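You operate a simulated robot arm through the tools that you are given. There is no shell and no other tool.

You run a simulated robot arm. Do the job below in one go: nothing can be reset, and whatever is moved stays where it is left.

## Task
Even up the two canes in the cradle and clamp them again.
Fine: push both up to the end board; open the orange bar clamp and wind the jaw right back to free them; wind it up to them after.

It is judged by the outcome, as a careful person would: the job done as asked, and still so three seconds after it is handed in. It fails if anything else is knocked over, pushed out of place, dropped, spilled or broken.

## Robot
A 7-joint arm with a two-finger parallel gripper, fixed in place. Base frame: the origin is at the foot of the arm, x ahead of it, y to its left, z up; the work surface is at about z = 40. Lengths are in cm, angles in rad, forces in N, time in s.
Its first joint turns from -2.304 to 2.304 rad. Payload 3.91 kg.
The tool frame sits at the grasp point between the pads (the TCP): z along the fingers, y along the line on which they close. The tips reach 3 cm beyond it. The gripper opens to 11 cm. The fingers are 2 cm wide and 1 cm thick; the gripper's body (4.8 by 11.2 cm) begins 5.5 cm behind the TCP.
Orientation is told as [roll, pitch, yaw] about the base's x, y, z axes, in that order, counted from this pose: with the fingers straight down and closing along the base's y, the tool's x points along the base's -x, its y along +y and its z along -z.

## Interface
- The arm moves only by the tool move_arm. Its argument "rows" is a list of rows, each a list of 7 numbers: the finger opening in cm, from 0 to 11, then the shift along the tool's x, y, z in cm, then the turn, a rotation vector about the tool's x, y, z in rad. In form: [[gripper, dx, dy, dz, wx, wy, wz], ...]. A call has 1 to 20 rows; each row is the pose to reach, as a shift and turn from the pose commanded when the call began, along the tool's axes at that moment. Each row takes 0.2 s and may step no farther than 5 cm and 0.15 rad from the row before; otherwise, or with a gripper value out of range, the whole call is refused. A pose out of reach is approached as far as the arm can. The call stops where the force on the tool passes 90 N (or 10 N more than at its start, if that is more) or the arm is blocked; 0.2 s more then pass. The fingers move at their own pace (about 10.8 cm/s each) and stop on an object; they squeeze with about 39 N. The grip force told is the motor's: it shows also when the fingers shut on nothing. Time passes only in rows, and 0.2 s behind the last, so rows that repeat a pose let the fingers close. The reply holds the time, the measured pose of the TCP, the force on the tool along the base axes, the opening and the grip force, in the units named above and with some noise, with the torque about the TCP (base axes, N m) and any sound that the robot's microphone picked up.
- Cameras (640 x 400 px; columns grow to the right, rows downward): "scene" is fixed at [4.7, 49.33, 101.74]; the picture's right is [0.62, -0.78, 0.00], its down [-0.52, -0.42, -0.74] and it looks along [0.58, 0.46, -0.67] (base axes); focal length 272 px, centre (320, 200). "wrist" rides on the gripper at [7.2, 1.7, -10.3] in the tool frame; the picture's right is [-0.23, 0.97, 0.00], its down [-0.76, -0.18, -0.62] and it looks along [-0.61, -0.14, 0.78] (tool axes); focal length 222 px, centre (320, 200). There is no depth. A picture from a camera that has moved, and an enlarged one, comes with that camera's place and axes in the base frame and with its lens. The place of the scene camera against the robot may be out by one fixed shift of up to 1.8 cm in any direction.
- get_image(camera): a new picture of that camera. It takes no simulated time.
- zoom(camera, box): a new picture of the part [left, top, right, bottom] of that camera's present view, enlarged. It takes no simulated time.
- close_job(): hands the job in; it is judged then, once.

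Places have to be worked out from the pictures, the camera data and where the tool is seen. Open the gripper and draw the arm clear of the work before you hand the job in, unless the task says otherwise.

The tools are called after ">>>" as a command line: name --pt "numbers of a row" for each row, then --argument value for the rest, lists and objects as JSON in quotes. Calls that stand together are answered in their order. move_arm: Moves the arm, as the interface text tells. Its arguments: {"type":"object","properties":{"rows":{"type":"array","items":{"type":"array","items":{"type":"number"}}}},"required":["rows"]} The other tools are called the same way: get_image (camera) takes a picture; zoom (camera, box) takes an enlarged picture of a part of a camera's view; close_job () hands the job in.

At the start:

```text
time: 0.0
ee_pos: [26.86, 69.13, 81.94]
tool_rot: [0.001, -0.001, 0.0]
force: [0.8, -0.3, 0.7]
torque: [-0.02, 0.01, 0.0]
width: 11.01
grasp_force: 0.0
```

scene: 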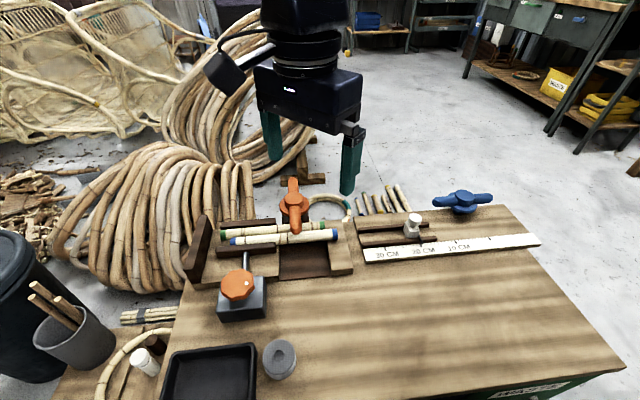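
wrist: 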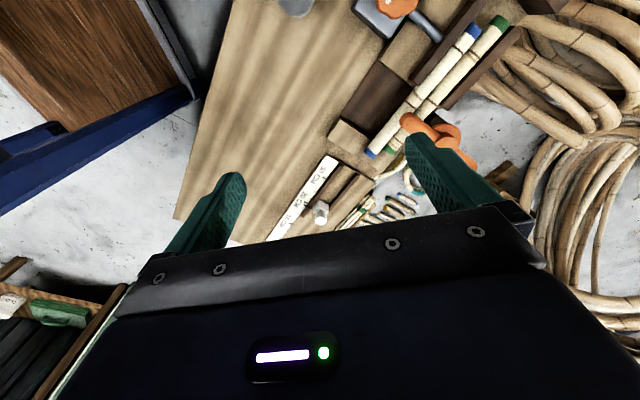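

I'll start by looking closely at the cradle, the clamp and the canes before moving anything.

>>> zoom --camera "scene" --box '[170, 160, 370, 330]'

>>> zoom --camera "wrist" --box '[300, 0, 540, 200]'

>>> zoom --camera "scene" --box '[340, 180, 560, 280]'

```text
2.35 times, centred on (270, 245) of scene
camera zoom: at [4.7, 49.33, 101.74], right [0.62, -0.78, 0.0], down [-0.52, -0.42, -0.74], along [0.58, 0.46, -0.67], focal length 639 px, centre (438, 94)
```

zoom: 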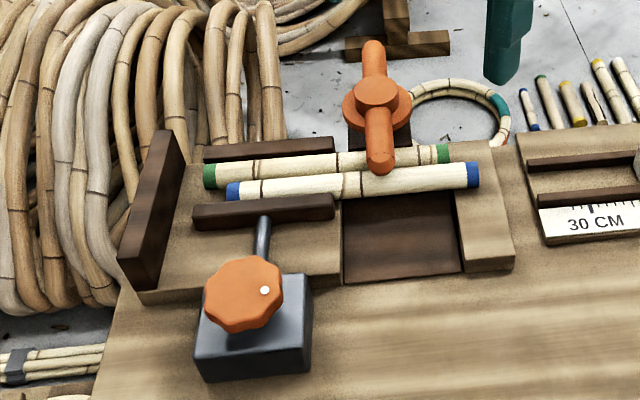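

```text
2.00 times, centred on (420, 100) of wrist
camera zoom: at [19.71, 70.98, 92.22], right [0.23, 0.97, 0.0], down [0.76, -0.18, 0.62], along [0.61, -0.14, -0.78], focal length 444 px, centre (120, 400)
```

zoom: 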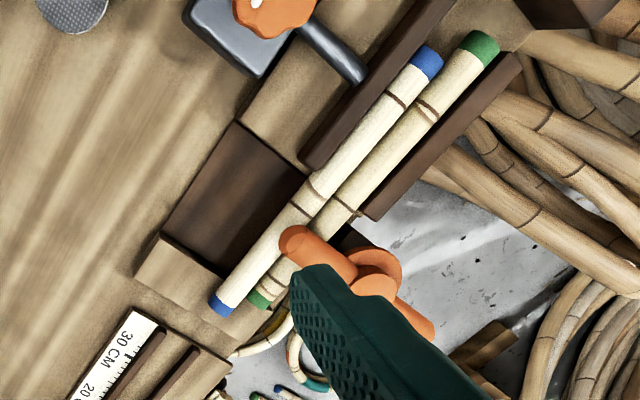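

```text
2.91 times, centred on (450, 230) of scene
camera zoom: at [4.7, 49.33, 101.74], right [0.62, -0.78, 0.0], down [-0.52, -0.42, -0.74], along [0.58, 0.46, -0.67], focal length 790 px, centre (-58, 113)
```

zoom: 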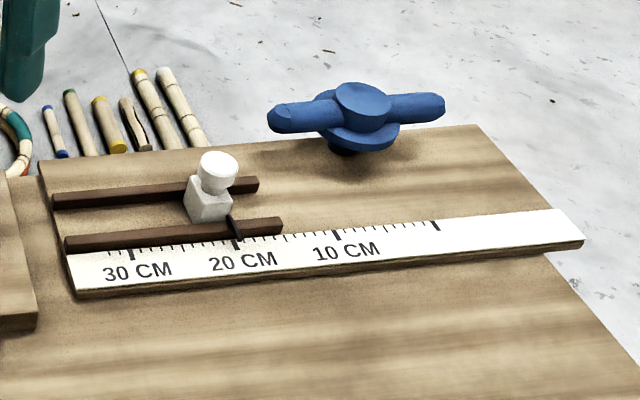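

The bar clamp (orange, two-armed) lies across the canes. The orange knob with a white dot drives the front jaw, and the end board is the dark slab at the far-left end. I'll raise the wrist camera over the cradle, turned to face it, so I can measure heights and positions.

>>> move_arm --pt "11 -0.5 1.8 0.6 0 0 -0.15" --pt "11 -1.0 3.6 1.3 0 0 -0.3" --pt "11 -1.5 5.4 2.0 0 0 -0.45" --pt "11 -2.1 7.2 2.6 0 0 -0.6" --pt "11 -2.6 9.0 3.3 0 0 -0.75" --pt "11 -3.1 10.8 3.9 0 0 -0.85"

>>> get_image --camera "wrist"

>>> get_image --camera "scene"

```text
time: 1.4
ee_pos: [29.97, 79.81, 78.08]
tool_rot: [-0.001, 0.0, 0.852]
force: [-0.3, -0.2, 0.6]
torque: [0.02, 0.01, 0.0]
width: 10.99
grasp_force: 0.1
```

```text
taken
camera wrist: at [23.97, 75.59, 88.34], right [-0.58, 0.81, 0.0], down [0.63, 0.46, 0.62], along [0.51, 0.36, -0.78], focal length 222 px, centre (320, 200)
```

wrist: 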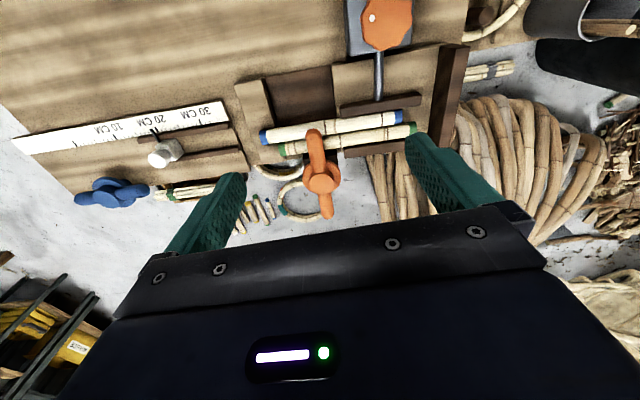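

```text
taken
```

scene: 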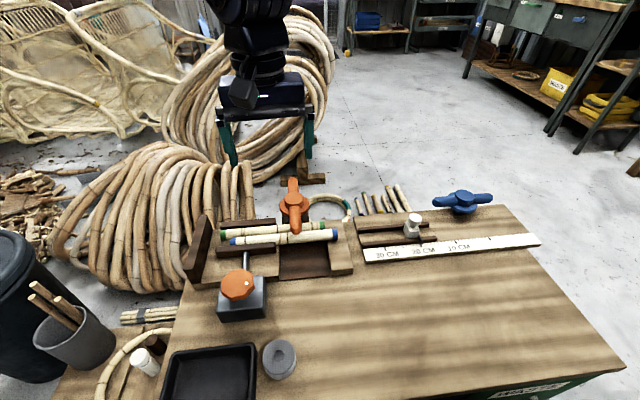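

The view now faces the cradle. I'll enlarge it to measure the features.

>>> zoom --camera "wrist" --box '[230, 60, 390, 160]'

>>> zoom --camera "wrist" --box '[320, 0, 480, 100]'

>>> zoom --camera "wrist" --box '[250, 120, 410, 220]'

>>> zoom --camera "wrist" --box '[340, 60, 500, 160]'

```text
4.00 times, centred on (310, 110) of wrist
camera zoom: at [23.97, 75.59, 88.34], right [-0.58, 0.81, 0.0], down [0.63, 0.46, 0.62], along [0.51, 0.36, -0.78], focal length 888 px, centre (360, 560)
```

zoom: 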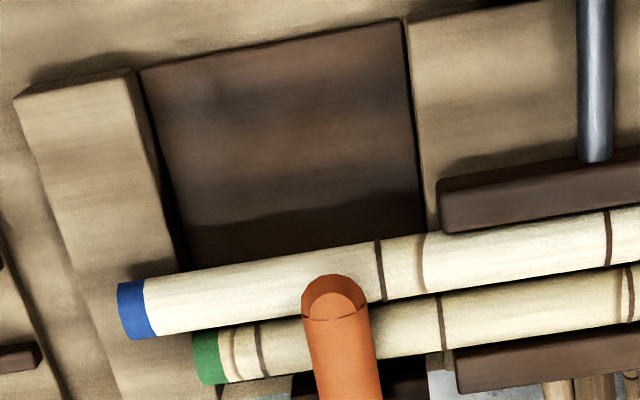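

```text
4.00 times, centred on (400, 50) of wrist
camera zoom: at [23.97, 75.59, 88.34], right [-0.58, 0.81, 0.0], down [0.63, 0.46, 0.62], along [0.51, 0.36, -0.78], focal length 888 px, centre (0, 800)
```

zoom: 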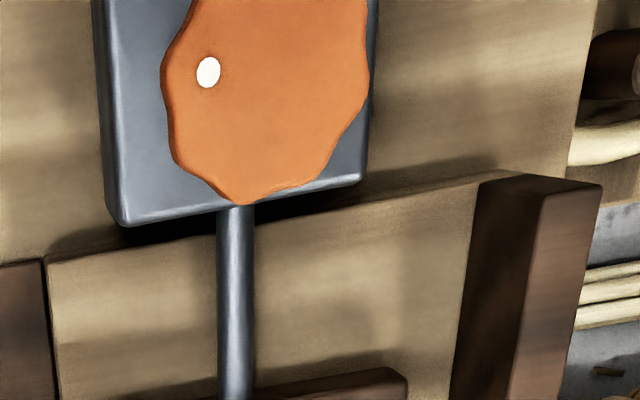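

```text
4.00 times, centred on (330, 170) of wrist
camera zoom: at [23.97, 75.59, 88.34], right [-0.58, 0.81, 0.0], down [0.63, 0.46, 0.62], along [0.51, 0.36, -0.78], focal length 888 px, centre (280, 320)
```

zoom: 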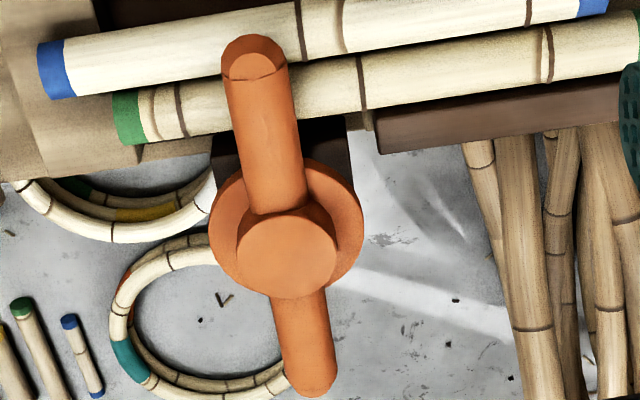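

```text
4.00 times, centred on (420, 110) of wrist
camera zoom: at [23.97, 75.59, 88.34], right [-0.58, 0.81, 0.0], down [0.63, 0.46, 0.62], along [0.51, 0.36, -0.78], focal length 888 px, centre (-80, 560)
```

zoom: 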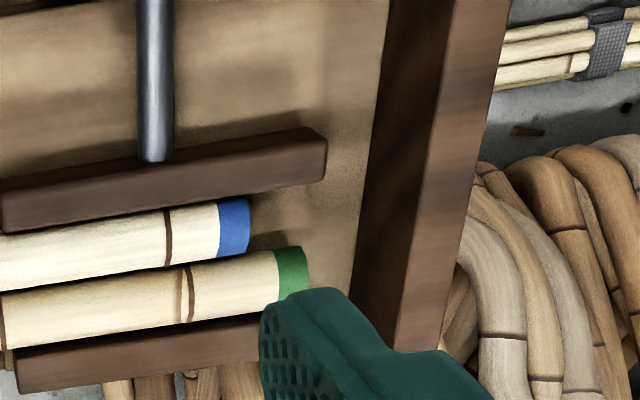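

I need a wider baseline to get heights. I'll move the camera to the right side of the cradle and look again.

>>> move_arm --pt "11 -0.9 -2.6 1.7 0 0 -0.11" --pt "11 -1.9 -5.2 3.4 0 0 -0.22" --pt "11 -2.8 -7.8 5.0 0 0 -0.33" --pt "11 -3.8 -10.4 6.7 0 0 -0.44" --pt "11 -4.7 -13.0 8.4 0 0 -0.55"

>>> get_image --camera "wrist"

>>> zoom --camera "wrist" --box '[280, 20, 480, 145]'

```text
time: 2.6
ee_pos: [42.85, 74.72, 69.74]
tool_rot: [0.0, 0.001, 1.403]
force: [-0.6, 0.7, -0.3]
torque: [-0.05, -0.04, 0.0]
width: 11.02
grasp_force: 0.0
```

```text
taken
camera wrist: at [39.9, 68.05, 80.11], right [-0.92, 0.39, 0.0], down [0.3, 0.72, 0.62], along [0.24, 0.58, -0.78], focal length 222 px, centre (320, 200)
```

wrist: 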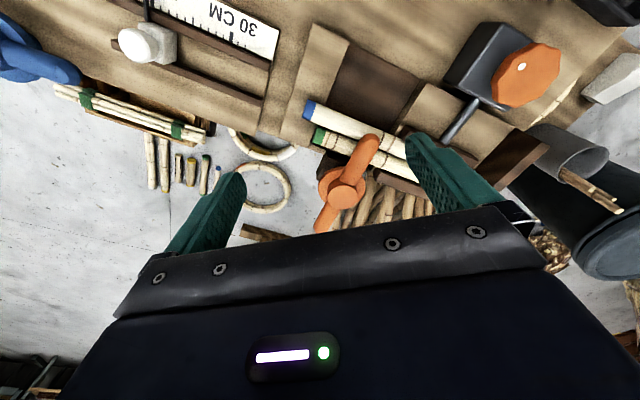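

```text
3.20 times, centred on (380, 82) of wrist
camera zoom: at [39.9, 68.05, 80.11], right [-0.92, 0.39, 0.0], down [0.3, 0.72, 0.62], along [0.24, 0.58, -0.78], focal length 711 px, centre (128, 576)
```

zoom: 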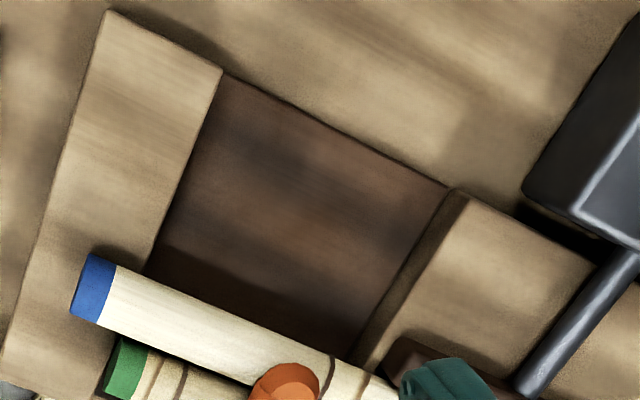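

From three views I place the right end of the blue cane near (45.4, 76.5), z about 45.5, and the bar's hub near (45.3, 91), z about 50. Next I'll measure the knob.

>>> zoom --camera "wrist" --box '[430, 0, 590, 100]'

>>> zoom --camera "wrist" --box '[290, 90, 450, 190]'

>>> zoom --camera "wrist" --box '[300, 130, 440, 240]'

```text
4.00 times, centred on (510, 50) of wrist
camera zoom: at [39.9, 68.05, 80.11], right [-0.92, 0.39, 0.0], down [0.3, 0.72, 0.62], along [0.24, 0.58, -0.78], focal length 888 px, centre (-440, 800)
```

zoom: 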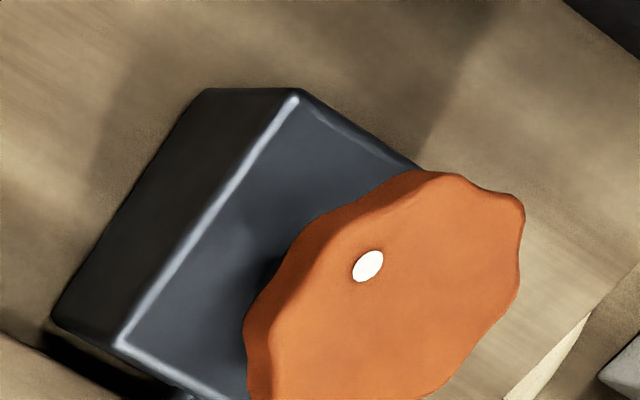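

```text
4.00 times, centred on (370, 140) of wrist
camera zoom: at [39.9, 68.05, 80.11], right [-0.92, 0.39, 0.0], down [0.3, 0.72, 0.62], along [0.24, 0.58, -0.78], focal length 888 px, centre (120, 440)
```

zoom: 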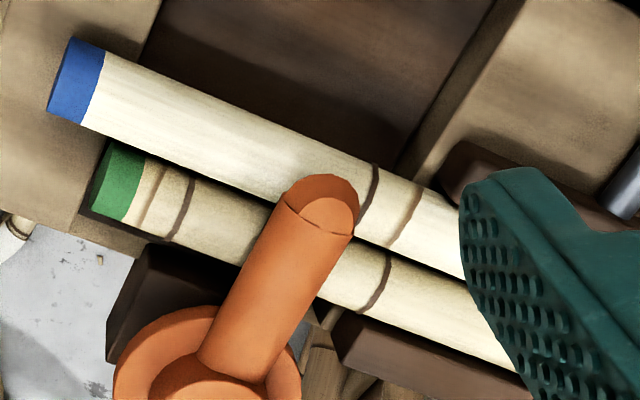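

```text
3.64 times, centred on (370, 185) of wrist
camera zoom: at [39.9, 68.05, 80.11], right [-0.92, 0.39, 0.0], down [0.3, 0.72, 0.62], along [0.24, 0.58, -0.78], focal length 808 px, centre (138, 254)
```

zoom: 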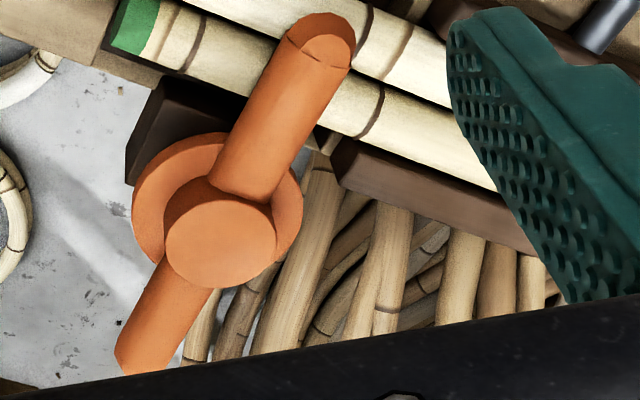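

The knob centre is near (18.8, 82.2) with its top at z about 50.4. The underside of the bar sits at z about 47, on top of the canes. I'll close the fingers and go to a point above the left side of the bar's near arm, so I can swing it off the canes.

>>> move_arm --pt "0 -2.44 1.6 2.0 0 0 0.13" --pt "0 -4.88 3.2 4.2 0 0 0.26" --pt "0 -7.33 4.8 6.6 0 0 0.39" --pt "0 -9.77 6.4 9.0 0 0 0.52" --pt "0 -12.21 8.02 11.0 0 0 0.65"

>>> get_image --camera "wrist"

>>> zoom --camera "scene" --box '[170, 130, 370, 330]'

```text
time: 3.8
ee_pos: [36.83, 88.43, 58.85]
tool_rot: [0.003, -0.001, 0.749]
force: [-0.2, 0.5, 1.4]
torque: [-0.03, 0.03, 0.01]
width: 0.0
grasp_force: 37.4
```

```text
taken
camera wrist: at [30.5, 84.81, 69.18], right [-0.5, 0.87, 0.0], down [0.68, 0.39, 0.62], along [0.54, 0.31, -0.78], focal length 222 px, centre (320, 200)
```

wrist: 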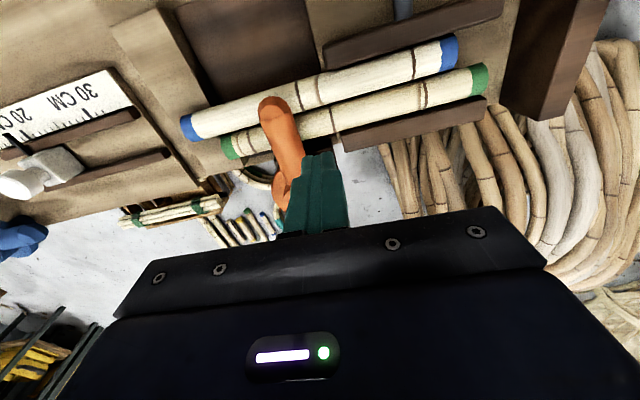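

```text
2.00 times, centred on (270, 230) of scene
camera zoom: at [4.7, 49.33, 101.74], right [0.62, -0.78, 0.0], down [-0.52, -0.42, -0.74], along [0.58, 0.46, -0.67], focal length 543 px, centre (420, 140)
```

zoom: 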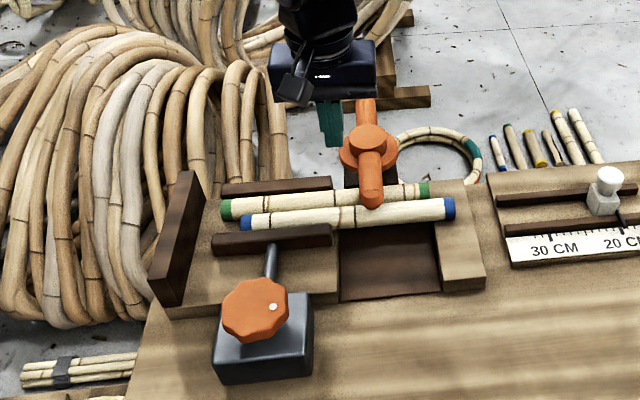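

The fingers are just left of the bar's near arm, about 1.5 cm clear. I'll lower them so the tips stop just above the tops of the canes.

>>> move_arm --pt "0 0 0 3 0 0 0" --pt "0 0 0 6 0 0 0" --pt "0 0 0 7.2 0 0 0" --pt "0 0 0 7.9 0 0 0"

>>> get_image --camera "wrist"

>>> zoom --camera "scene" --box '[220, 140, 360, 260]'

```text
time: 4.8
ee_pos: [37.05, 88.04, 50.75]
tool_rot: [0.0, 0.0, 0.749]
force: [-0.5, -0.3, 0.2]
torque: [0.01, -0.02, -0.01]
width: 0.0
grasp_force: 37.4
out of reach, approached as far as the arm can: row 4
```

```text
taken
camera wrist: at [30.64, 84.45, 61.09], right [-0.5, 0.87, 0.0], down [0.68, 0.39, 0.62], along [0.54, 0.31, -0.78], focal length 222 px, centre (320, 200)
```

wrist: 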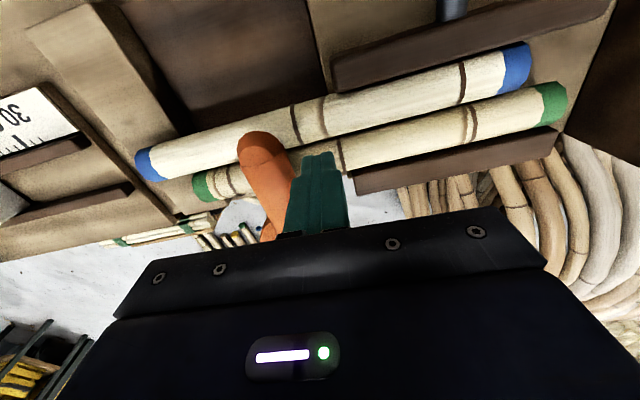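

```text
3.33 times, centred on (290, 200) of scene
camera zoom: at [4.7, 49.33, 101.74], right [0.62, -0.78, 0.0], down [-0.52, -0.42, -0.74], along [0.58, 0.46, -0.67], focal length 906 px, centre (420, 200)
```

zoom: 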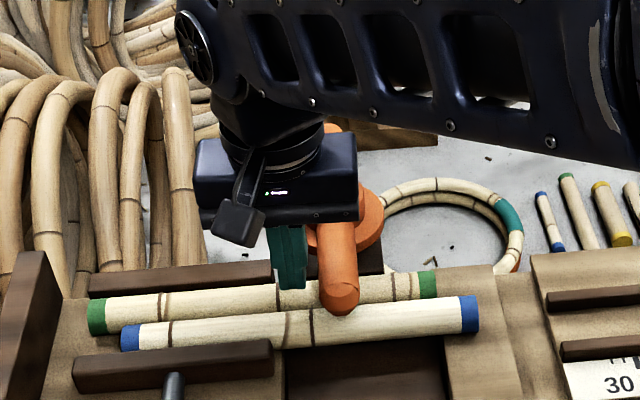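

The tips are at z about 47.7, clear of the canes and left of the bar. I'll slide slightly toward the bar's tip, which also stays within reach, and push the bar along an arc. I'm starting with a partial swing to feel the resistance.

>>> move_arm --pt "0 1.25 -0.29 0 0 0 0" --pt "0 1.28 -1.16 0 0 0 0" --pt "0 1.42 -2.08 0 0 0 -0.05" --pt "0 1.56 -2.99 0 0 0 -0.1" --pt "0 1.55 -3.8 0 0 0 -0.15" --pt "0 1.49 -4.66 0 0 0 -0.2"

>>> get_image --camera "wrist"

>>> zoom --camera "scene" --box '[220, 140, 360, 260]'

```text
time: 6.2
ee_pos: [38.8, 83.69, 50.89]
tool_rot: [-0.001, 0.0, 0.952]
force: [0.7, 0.1, 1.4]
torque: [0.05, -0.03, 0.02]
width: 0.01
grasp_force: 37.5
```

```text
taken
camera wrist: at [33.44, 78.91, 61.13], right [-0.66, 0.75, 0.0], down [0.59, 0.52, 0.62], along [0.47, 0.41, -0.78], focal length 222 px, centre (320, 200)
```

wrist: 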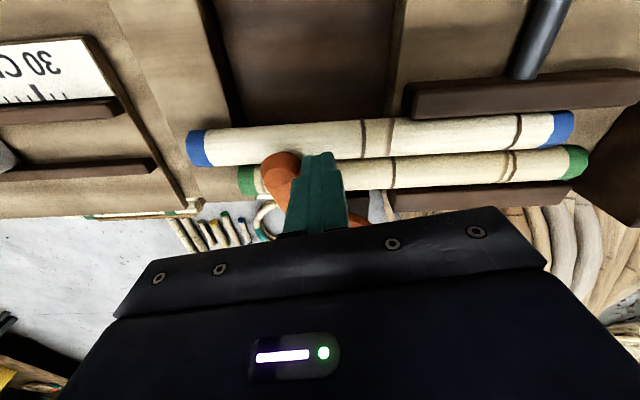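

```text
3.33 times, centred on (290, 200) of scene
camera zoom: at [4.7, 49.33, 101.74], right [0.62, -0.78, 0.0], down [-0.52, -0.42, -0.74], along [0.58, 0.46, -0.67], focal length 906 px, centre (420, 200)
```

zoom: 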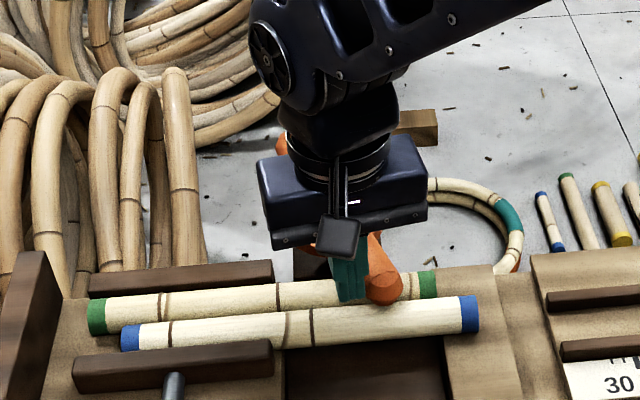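

The bar swings freely at about 1 N, counter-clockwise. I'll keep going until it lies parallel to the canes and clear of them.

>>> move_arm --pt "0 -0.02 -1.67 0 0 0 -0.1" --pt "0 -0.33 -3.33 0 0 0 -0.2" --pt "0 -0.91 -4.9 0 0 0 -0.3" --pt "0 -1.76 -6.35 0 0 0 -0.4" --pt "0 -2.85 -7.63 0 0 0 -0.5" --pt "0 -4.15 -8.7 0 0 0 -0.55" --pt "0 -5.16 -9.29 0 0 0 -0.6"

>>> get_image --camera "wrist"

>>> zoom --camera "scene" --box '[220, 140, 360, 260]'

```text
time: 7.8
ee_pos: [49.57, 82.39, 50.85]
tool_rot: [-0.001, 0.0, 1.552]
force: [-0.5, -0.3, -0.4]
torque: [-0.01, -0.01, 0.01]
width: 0.0
grasp_force: 37.9
```

```text
taken
camera wrist: at [47.83, 75.24, 61.24], right [-0.97, 0.25, 0.0], down [0.19, 0.76, 0.62], along [0.15, 0.6, -0.78], focal length 222 px, centre (320, 200)
```

wrist: 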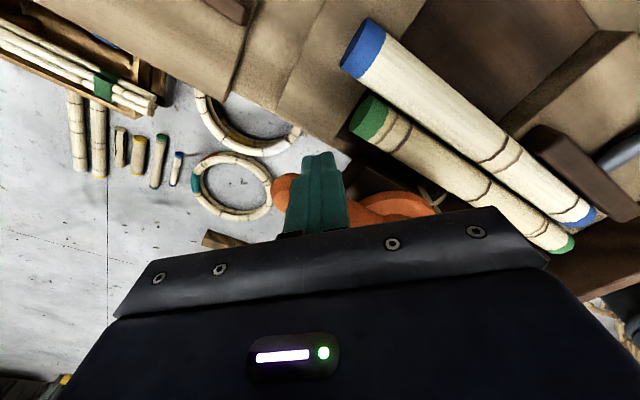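

```text
3.33 times, centred on (290, 200) of scene
camera zoom: at [4.7, 49.33, 101.74], right [0.62, -0.78, 0.0], down [-0.52, -0.42, -0.74], along [0.58, 0.46, -0.67], focal length 906 px, centre (420, 200)
```

zoom: 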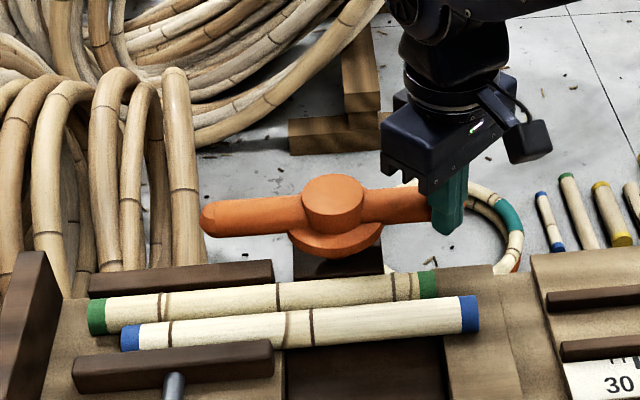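

The bar is open and parallel to the canes. I'll lift straight up and move over the orange knob with the gripper open.

>>> move_arm --pt "0 0 0 -4.5 0 0 0" --pt "0 0 0 -9.0 0 0 0" --pt "4 0.1 4.4 -9.5 0 0 0.13" --pt "11 0.2 8.8 -10 0 0 0.27" --pt "11 0.3 13.2 -10.5 0 0 0.4" --pt "11 0.45 17.6 -11 0 0 0.54" --pt "11 0.6 22.0 -11 0 0 0.68" --pt "11 0.7 26.4 -11 0 0 0.82" --pt "11 0.78 30.8 -11 0 0 0.95"

>>> get_image --camera "wrist"

>>> zoom --camera "scene" --box '[170, 160, 370, 330]'

```text
time: 9.8
ee_pos: [18.96, 82.36, 61.8]
tool_rot: [0.0, 0.001, 0.596]
force: [0.6, -0.2, -0.1]
torque: [-0.01, 0.07, -0.01]
width: 11.0
grasp_force: 0.1
```

```text
taken
camera wrist: at [12.05, 79.8, 72.08], right [-0.36, 0.93, 0.0], down [0.73, 0.28, 0.62], along [0.58, 0.22, -0.78], focal length 222 px, centre (320, 200)
```

wrist: 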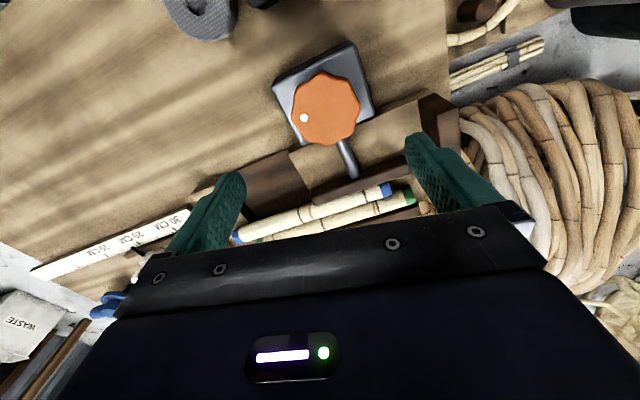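

```text
2.35 times, centred on (270, 245) of scene
camera zoom: at [4.7, 49.33, 101.74], right [0.62, -0.78, 0.0], down [-0.52, -0.42, -0.74], along [0.58, 0.46, -0.67], focal length 639 px, centre (438, 94)
```

zoom: 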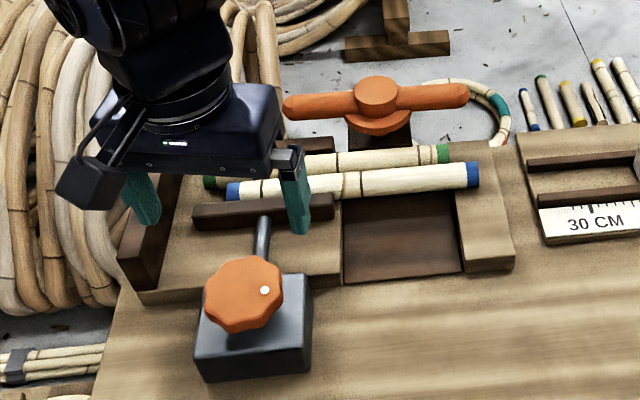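

The bar is confirmed open. I'll enlarge the knob to find its exact centre.

>>> zoom --camera "wrist" --box '[250, 30, 410, 130]'

>>> zoom --camera "wrist" --box '[230, 80, 470, 230]'

```text
4.00 times, centred on (330, 80) of wrist
camera zoom: at [12.05, 79.8, 72.08], right [-0.36, 0.93, 0.0], down [0.73, 0.28, 0.62], along [0.58, 0.22, -0.78], focal length 888 px, centre (280, 680)
```

zoom: 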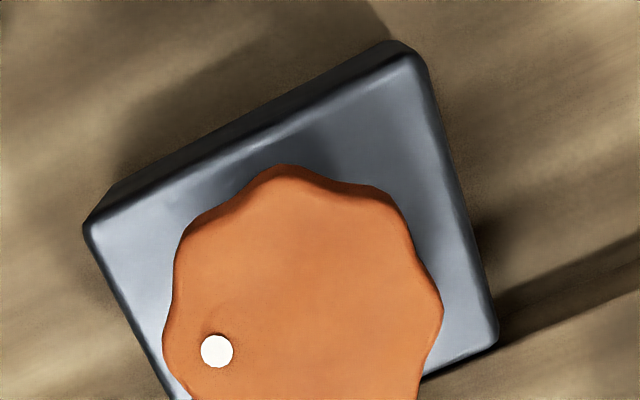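

```text
2.67 times, centred on (350, 155) of wrist
camera zoom: at [12.05, 79.8, 72.08], right [-0.36, 0.93, 0.0], down [0.73, 0.28, 0.62], along [0.58, 0.22, -0.78], focal length 592 px, centre (240, 320)
```

zoom: 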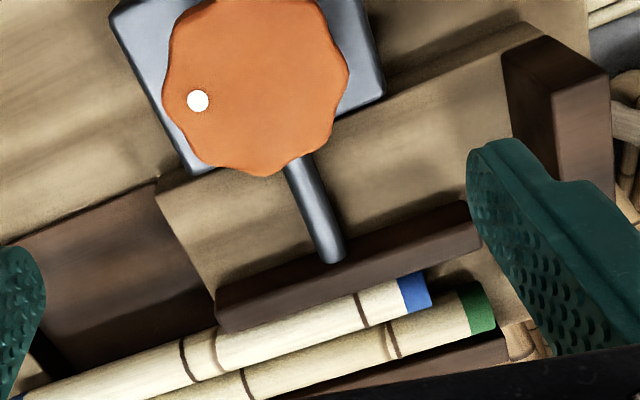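

The knob centre works out at about (18.3, 82.5) with its top near z = 49.8, and the block top is near 45.7. Before gripping I'll test in the air how far the wrist can yaw counter-clockwise here.

>>> move_arm --pt "11 0.44 0.53 0 0 0 -0.15" --pt "11 0.44 0.53 0 0 0 -0.3" --pt "11 0.44 0.53 0 0 0 -0.45" --pt "11 0.44 0.53 0 0 0 -0.6" --pt "11 0.44 0.53 0 0 0 -0.75" --pt "11 0.44 0.53 0 0 0 -0.9" --pt "11 0.44 0.53 0 0 0 -1.05" --pt "11 0.44 0.53 0 0 0 -1.2" --pt "11 0.44 0.53 0 0 0 -1.35" --pt "11 0.44 0.53 0 0 0 -1.5" --pt "11 0.44 0.53 0 0 0 -1.65" --pt "11 0.44 0.53 0 0 0 -1.8" --pt "11 0.44 0.53 0 0 0 -1.95" --pt "11 0.44 0.53 0 0 0 -2.1" --pt "11 0.44 0.53 0 0 0 -2.25" --pt "11 0.44 0.53 0 0 0 -2.4"

>>> get_image --camera "wrist"

```text
time: 13.2
ee_pos: [17.99, 82.53, 61.83]
tool_rot: [0.0, 0.002, 3.004]
force: [-0.6, -0.6, -0.1]
torque: [-0.01, -0.01, 0.04]
width: 10.99
grasp_force: 0.2
```

```text
taken
camera wrist: at [25.08, 79.86, 72.16], right [-0.36, -0.93, 0.0], down [-0.73, 0.28, 0.62], along [-0.58, 0.22, -0.78], focal length 222 px, centre (320, 200)
```

wrist: 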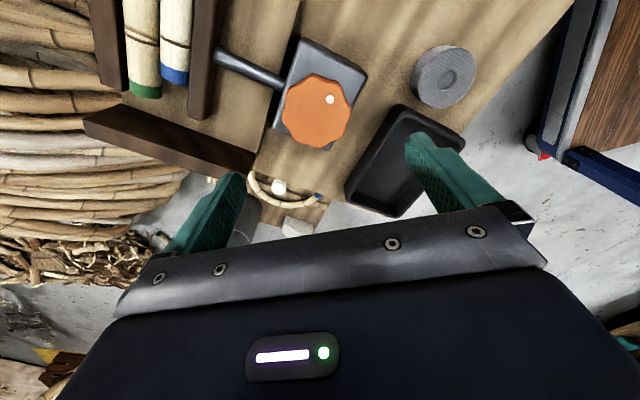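

The wrist reaches yaw 3.0 without trouble. This viewpoint, opposite the last one, is good for refining the knob centre and for seeing the cane ends against the board.

>>> zoom --camera "wrist" --box '[240, 50, 400, 150]'

>>> zoom --camera "wrist" --box '[80, 0, 280, 180]'

```text
4.00 times, centred on (320, 100) of wrist
camera zoom: at [25.08, 79.86, 72.16], right [-0.36, -0.93, 0.0], down [-0.73, 0.28, 0.62], along [-0.58, 0.22, -0.78], focal length 888 px, centre (320, 600)
```

zoom: 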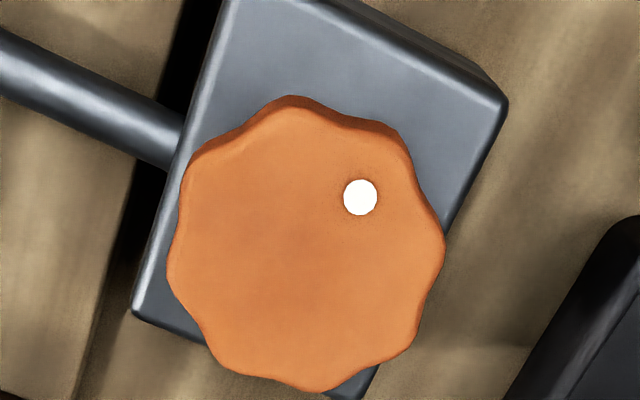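

```text
2.22 times, centred on (180, 90) of wrist
camera zoom: at [25.08, 79.86, 72.16], right [-0.36, -0.93, 0.0], down [-0.73, 0.28, 0.62], along [-0.58, 0.22, -0.78], focal length 494 px, centre (631, 444)
```

zoom: 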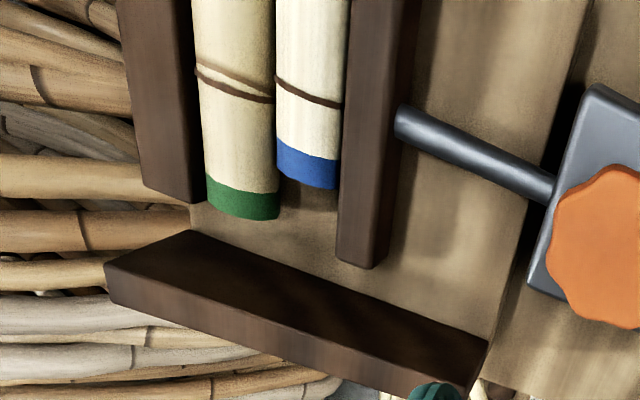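

Triangulating both views puts the knob centre at (18.4, 82.65) with the top at z 49.7. I'll unwind the wrist to the low-yaw side, so one grip can give a long counter-clockwise (loosening) turn.

>>> move_arm --pt "11 0.18 -0.15 0 0 0 0.15" --pt "11 0.18 -0.15 0 0 0 0.3" --pt "11 0.18 -0.15 0 0 0 0.45" --pt "11 0.18 -0.15 0 0 0 0.6" --pt "11 0.18 -0.15 0 0 0 0.75" --pt "11 0.18 -0.15 0 0 0 0.9" --pt "11 0.18 -0.15 0 0 0 1.05" --pt "11 0.18 -0.15 0 0 0 1.2" --pt "11 0.18 -0.15 0 0 0 1.35" --pt "11 0.18 -0.15 0 0 0 1.5" --pt "11 0.18 -0.15 0 0 0 1.65" --pt "11 0.18 -0.15 0 0 0 1.8" --pt "11 0.18 -0.15 0 0 0 1.95" --pt "11 0.18 -0.15 0 0 0 2.1" --pt "11 0.18 -0.15 0 0 0 2.25" --pt "11 0.18 -0.15 0 0 0 2.4" --pt "11 0.18 -0.15 0 0 0 2.55" --pt "11 0.18 -0.15 0 0 0 2.7" --pt "11 0.18 -0.15 0 0 0 2.85" --pt "11 0.18 -0.15 0 0 0 3.0"

>>> move_arm --pt "11 0 0 0 0 0 0.15" --pt "11 0 0 0 0 0 0.3" --pt "11 0 0 0 0 0 0.45" --pt "11 0 0 0 0 0 0.6"

>>> get_image --camera "wrist"

```text
time: 17.4
ee_pos: [18.24, 82.56, 61.79]
tool_rot: [0.001, 0.0, 0.0]
force: [0.1, 1.1, -0.3]
torque: [-0.01, 0.01, 0.0]
width: 10.99
grasp_force: 0.0
```

```text
time: 18.4
ee_pos: [18.51, 82.54, 61.69]
tool_rot: [-0.001, -0.001, -0.602]
force: [0.5, 0.3, 0.1]
torque: [-0.01, -0.01, 0.0]
width: 11.01
grasp_force: 0.2
```

```text
taken
camera wrist: at [13.45, 88.12, 72.12], right [0.74, 0.67, 0.0], down [0.53, -0.58, 0.62], along [0.42, -0.46, -0.78], focal length 222 px, centre (320, 200)
```

wrist: 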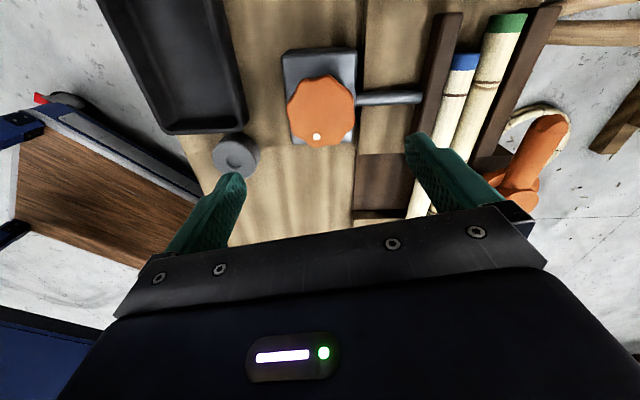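

The wrist covers at least -0.6 to 3.0 rad here, and the knob is centred between the fingers. I'll lower around it, with the tips at about 47.2 above the block top, and close on it.

>>> move_arm --pt "11 0 0 4 0 0 0" --pt "11 0 0 8 0 0 0" --pt "11 0 0 10 0 0 0" --pt "11 0 0 11.3 0 0 0" --pt "6 0 0 11.3 0 0 0" --pt "5 0 0 11.3 0 0 0" --pt "5 0 0 11.3 0 0 0"

>>> get_image --camera "wrist"

>>> zoom --camera "scene" --box '[170, 180, 330, 330]'

```text
time: 20.0
ee_pos: [18.38, 82.85, 50.37]
tool_rot: [0.004, 0.003, -0.602]
force: [12.4, 33.2, -9.7]
torque: [0.4, 0.18, -0.01]
width: 6.35
grasp_force: 45.2
```

```text
taken
camera wrist: at [13.39, 88.26, 60.79], right [0.74, 0.68, 0.0], down [0.53, -0.58, 0.62], along [0.42, -0.46, -0.78], focal length 222 px, centre (320, 200)
```

wrist: 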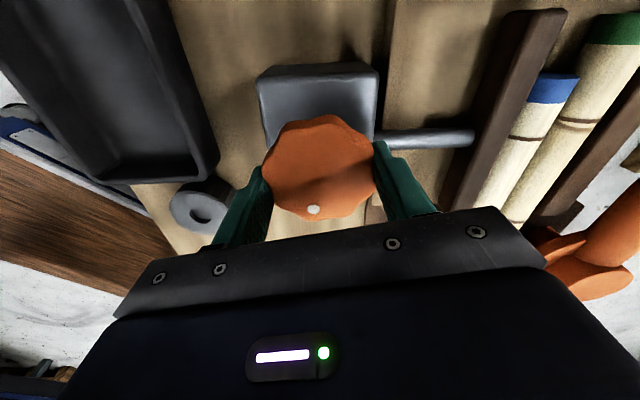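

```text
2.67 times, centred on (250, 255) of scene
camera zoom: at [4.7, 49.33, 101.74], right [0.62, -0.78, 0.0], down [-0.52, -0.42, -0.74], along [0.58, 0.46, -0.67], focal length 725 px, centre (507, 53)
```

zoom: 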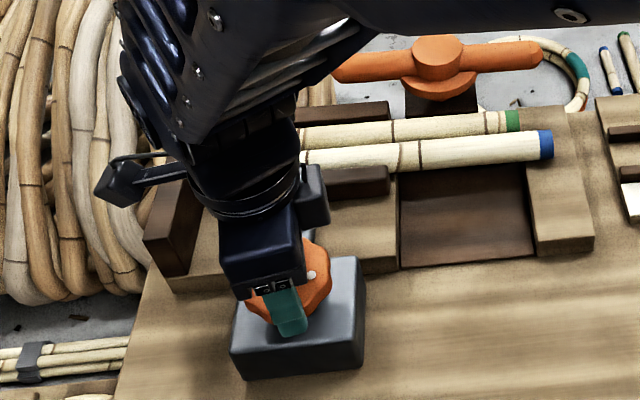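

The knob is held at 6.35 cm, but a side force of about 35 N shows I'm slightly off-centre along the closing axis. I'll shift a little along tool +y to relieve it before turning.

>>> move_arm --pt "5 0 0.15 0 0 0 0" --pt "5 0 0.3 0 0 0 0" --pt "5 0 0.3 0 0 0 0"

```text
time: 20.8
ee_pos: [18.38, 82.73, 50.35]
tool_rot: [-0.002, 0.001, -0.598]
force: [-7.0, -22.5, 23.9]
torque: [-0.46, 0.1, -0.01]
width: 6.31
grasp_force: 44.8
```

The side force reversed, so the centre is about 0.12 cm back. I'll reopen, correct that and close again to remove the locked-in force.

>>> move_arm --pt "9 0 -0.12 0 0 0 0" --pt "9 0 -0.12 0 0 0 0" --pt "5 0 -0.12 0 0 0 0" --pt "5 0 -0.12 0 0 0 0" --pt "5 0 -0.12 0 0 0 0"

```text
time: 22.0
ee_pos: [18.46, 82.74, 50.42]
tool_rot: [0.0, 0.0, -0.599]
force: [-0.9, -6.4, -0.4]
torque: [0.16, 0.05, 0.03]
width: 6.28
grasp_force: 45.4
```

The forces are now balanced at about 6 N. I'll make a small test turn counter-clockwise, 0.45 rad, and watch the torque and the jaw.

>>> move_arm --pt "5 0 0 0 0 0 -0.1" --pt "5 0 0 0 0 0 -0.2" --pt "5 0 0 0 0 0 -0.3" --pt "5 0 0 0 0 0 -0.45"

>>> get_image --camera "wrist"

>>> zoom --camera "scene" --box '[170, 180, 330, 330]'

```text
time: 23.0
ee_pos: [18.37, 82.8, 50.41]
tool_rot: [-0.002, 0.0, -0.149]
force: [-1.9, 2.5, -12.1]
torque: [0.15, -0.44, -0.03]
width: 6.24
grasp_force: 44.2
```

```text
taken
camera wrist: at [11.55, 85.56, 60.74], right [0.37, 0.93, 0.0], down [0.73, -0.29, 0.62], along [0.58, -0.23, -0.78], focal length 222 px, centre (320, 200)
```

wrist: 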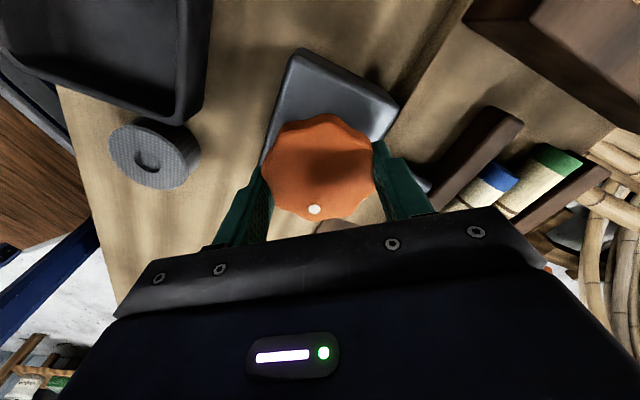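

```text
2.67 times, centred on (250, 255) of scene
camera zoom: at [4.7, 49.33, 101.74], right [0.62, -0.78, 0.0], down [-0.52, -0.42, -0.74], along [0.58, 0.46, -0.67], focal length 725 px, centre (507, 53)
```

zoom: 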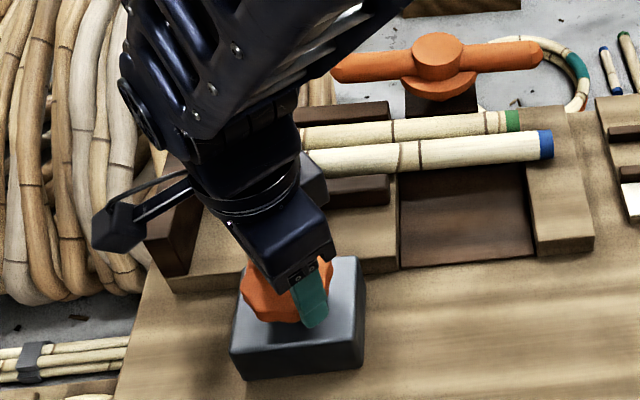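

The knob turns with the gripper and the jaw has drawn back from the blue cane, so counter-clockwise opens it. I'll keep turning and watch for the end stop.

>>> move_arm --pt "5 0 0 0 0 0 -0.12" --pt "5 0 0 0 0 0 -0.24" --pt "5 0 0 0 0 0 -0.36" --pt "5 0 0 0 0 0 -0.48" --pt "5 0 0 0 0 0 -0.6" --pt "5 0 0 0 0 0 -0.72" --pt "5 0 0 0 0 0 -0.84" --pt "5 0 0 0 0 0 -0.96"

>>> zoom --camera "scene" --box '[170, 180, 330, 330]'

>>> get_image --camera "wrist"

```text
time: 24.8
ee_pos: [18.4, 82.81, 50.41]
tool_rot: [0.001, 0.0, 0.813]
force: [-19.8, 25.0, -25.5]
torque: [0.54, -0.1, -0.01]
width: 6.27
grasp_force: 45.4
```

```text
2.67 times, centred on (250, 255) of scene
camera zoom: at [4.7, 49.33, 101.74], right [0.62, -0.78, 0.0], down [-0.52, -0.42, -0.74], along [0.58, 0.46, -0.67], focal length 725 px, centre (507, 53)
```

zoom: 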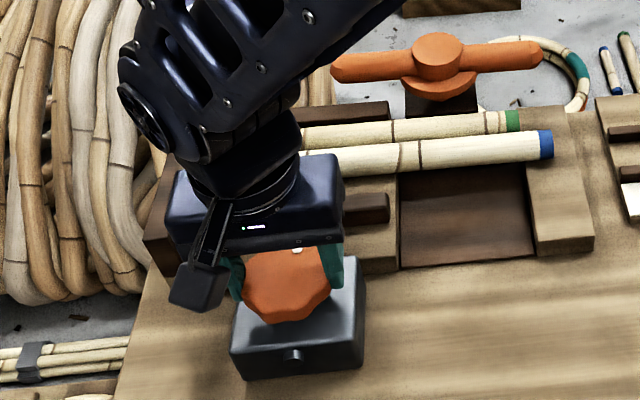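

```text
taken
camera wrist: at [12.27, 78.76, 60.78], right [-0.55, 0.83, 0.0], down [0.65, 0.43, 0.62], along [0.52, 0.34, -0.78], focal length 222 px, centre (320, 200)
```

wrist: 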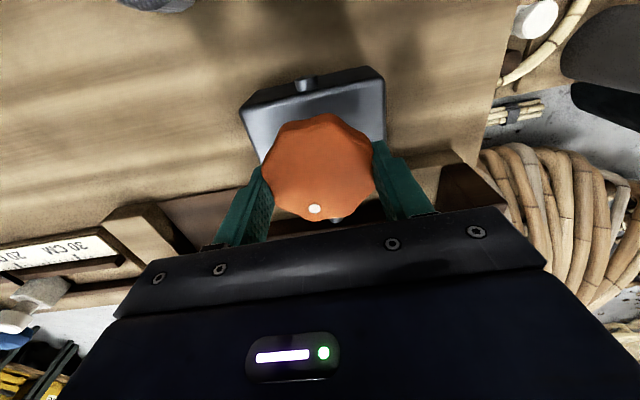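

The jaw is travelling back well and the rod's tail now shows at the front of the block. A side force has built up from a small centring error, so I'll reopen, recentre by 0.16 cm, grip again and continue turning.

>>> move_arm --pt "8.5 0 0.08 0 0 0 0" --pt "8.5 0 0.16 0 0 0 0" --pt "5 0 0.16 0 0 0 0" --pt "5 0 0.16 0 0 0 0" --pt "5 0 0.16 0 0 0 0" --pt "5 0 0.16 0 0 0 -0.12" --pt "5 0 0.16 0 0 0 -0.24" --pt "5 0 0.16 0 0 0 -0.36" --pt "5 0 0.16 0 0 0 -0.48" --pt "5 0 0.16 0 0 0 -0.6"

>>> zoom --camera "scene" --box '[170, 180, 330, 330]'

>>> get_image --camera "wrist"

```text
time: 27.0
ee_pos: [18.38, 82.86, 50.37]
tool_rot: [0.0, -0.001, 1.41]
force: [8.9, -5.4, 5.4]
torque: [-0.02, -0.21, -1.8]
width: 6.65
grasp_force: 45.0
```

```text
2.67 times, centred on (250, 255) of scene
camera zoom: at [4.7, 49.33, 101.74], right [0.62, -0.78, 0.0], down [-0.52, -0.42, -0.74], along [0.58, 0.46, -0.67], focal length 725 px, centre (507, 53)
```

zoom: 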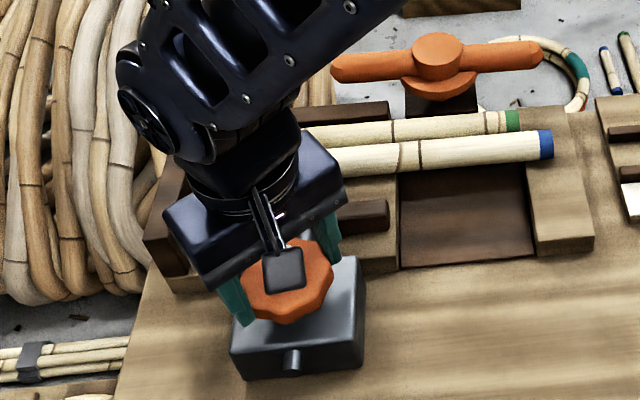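

```text
taken
camera wrist: at [15.62, 76.03, 60.76], right [-0.93, 0.38, 0.0], down [0.3, 0.72, 0.62], along [0.24, 0.58, -0.78], focal length 222 px, centre (320, 200)
```

wrist: 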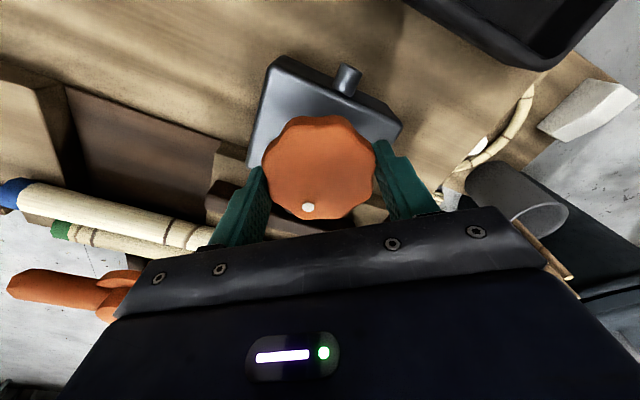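

Torque has jumped to 1.8 N m and the grip has ridden up the lobes, so the jaw is at its end stop, fully back. I'll ease off, release and lift to check.

>>> move_arm --pt "5 0 0 0 0 0 0.06" --pt "9 0 0 0 0 0 0.06" --pt "11 0 0 0 0 0 0.06" --pt "11 0 0 -3 0 0 0.06" --pt "11 0 0 -7 0 0 0.06" --pt "11 0 0 -11 0 0 0.06"

>>> get_image --camera "wrist"

>>> zoom --camera "scene" --box '[170, 160, 370, 330]'

```text
time: 28.4
ee_pos: [18.57, 82.59, 61.33]
tool_rot: [0.0, 0.003, 1.349]
force: [-0.7, 0.0, -1.0]
torque: [-0.03, -0.01, 0.02]
width: 11.01
grasp_force: 0.0
```

```text
taken
camera wrist: at [15.35, 76.01, 71.77], right [-0.9, 0.43, 0.0], down [0.34, 0.71, 0.62], along [0.27, 0.56, -0.78], focal length 222 px, centre (320, 200)
```

wrist: 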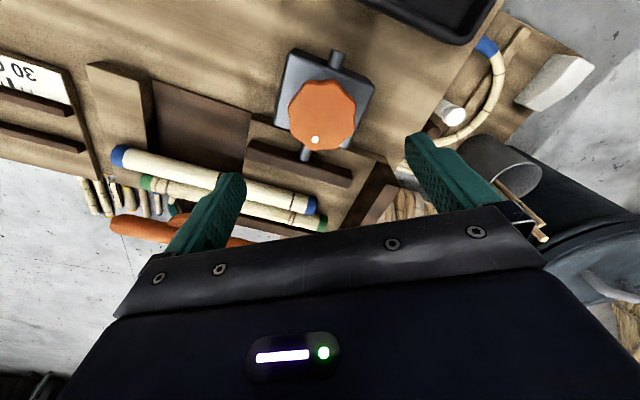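

```text
2.35 times, centred on (270, 245) of scene
camera zoom: at [4.7, 49.33, 101.74], right [0.62, -0.78, 0.0], down [-0.52, -0.42, -0.74], along [0.58, 0.46, -0.67], focal length 639 px, centre (438, 94)
```

zoom: 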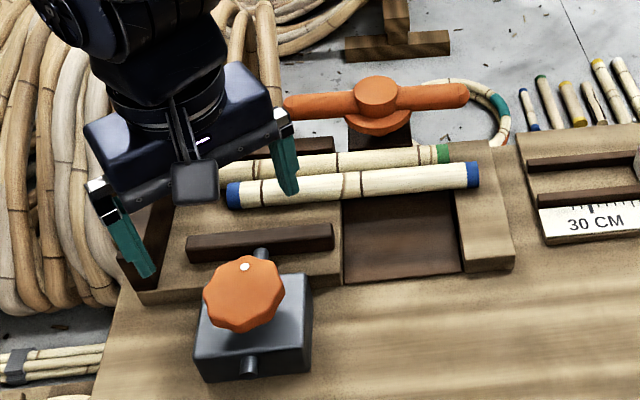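

The jaw is fully back with a gap of about 3 cm, and both canes are free. The board face is at about 2.8 cm from the green end and 5.8 cm from the blue end. I'll move above the canes' right ends, with the fingers turned so each finger can push one cane along its axis, and look again.

>>> move_arm --pt "11 0.11 -4.4 0 0 0 -0.14" --pt "8 0.22 -8.8 0 0 0 -0.28" --pt "4 0.34 -13.2 0 0 0 -0.42" --pt "2 0.45 -17.6 0 0 0 -0.56" --pt "2 0.56 -22.0 0 0 0 -0.7" --pt "2 0.68 -26.4 0 0 0 -0.84" --pt "2 0.79 -30.72 0 0 0 -0.975" --pt "2 0.79 -30.72 0 0 0 -0.975"

>>> get_image --camera "wrist"

>>> zoom --camera "scene" --box '[170, 160, 370, 330]'

```text
time: 30.2
ee_pos: [48.29, 75.57, 61.84]
tool_rot: [-0.002, 0.002, 2.329]
force: [0.5, -0.6, -0.4]
torque: [0.02, -0.03, -0.04]
width: 1.97
grasp_force: 0.1
```

```text
taken
camera wrist: at [52.08, 69.2, 72.07], right [-0.86, -0.5, 0.0], down [-0.39, 0.68, 0.62], along [-0.31, 0.54, -0.78], focal length 222 px, centre (320, 200)
```

wrist: 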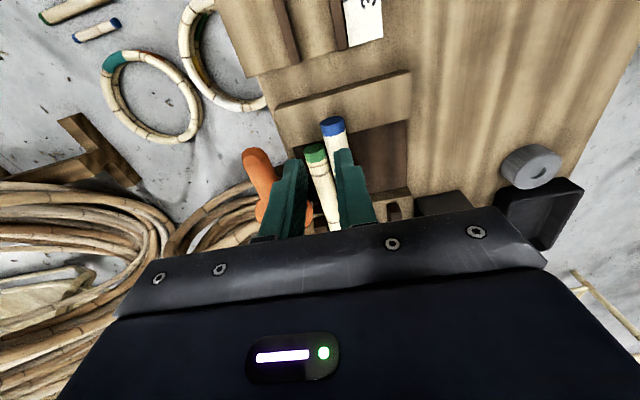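

```text
2.35 times, centred on (270, 245) of scene
camera zoom: at [4.7, 49.33, 101.74], right [0.62, -0.78, 0.0], down [-0.52, -0.42, -0.74], along [0.58, 0.46, -0.67], focal length 639 px, centre (438, 94)
```

zoom: 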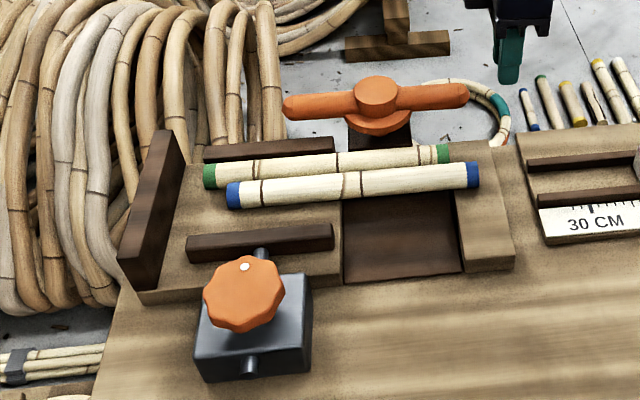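

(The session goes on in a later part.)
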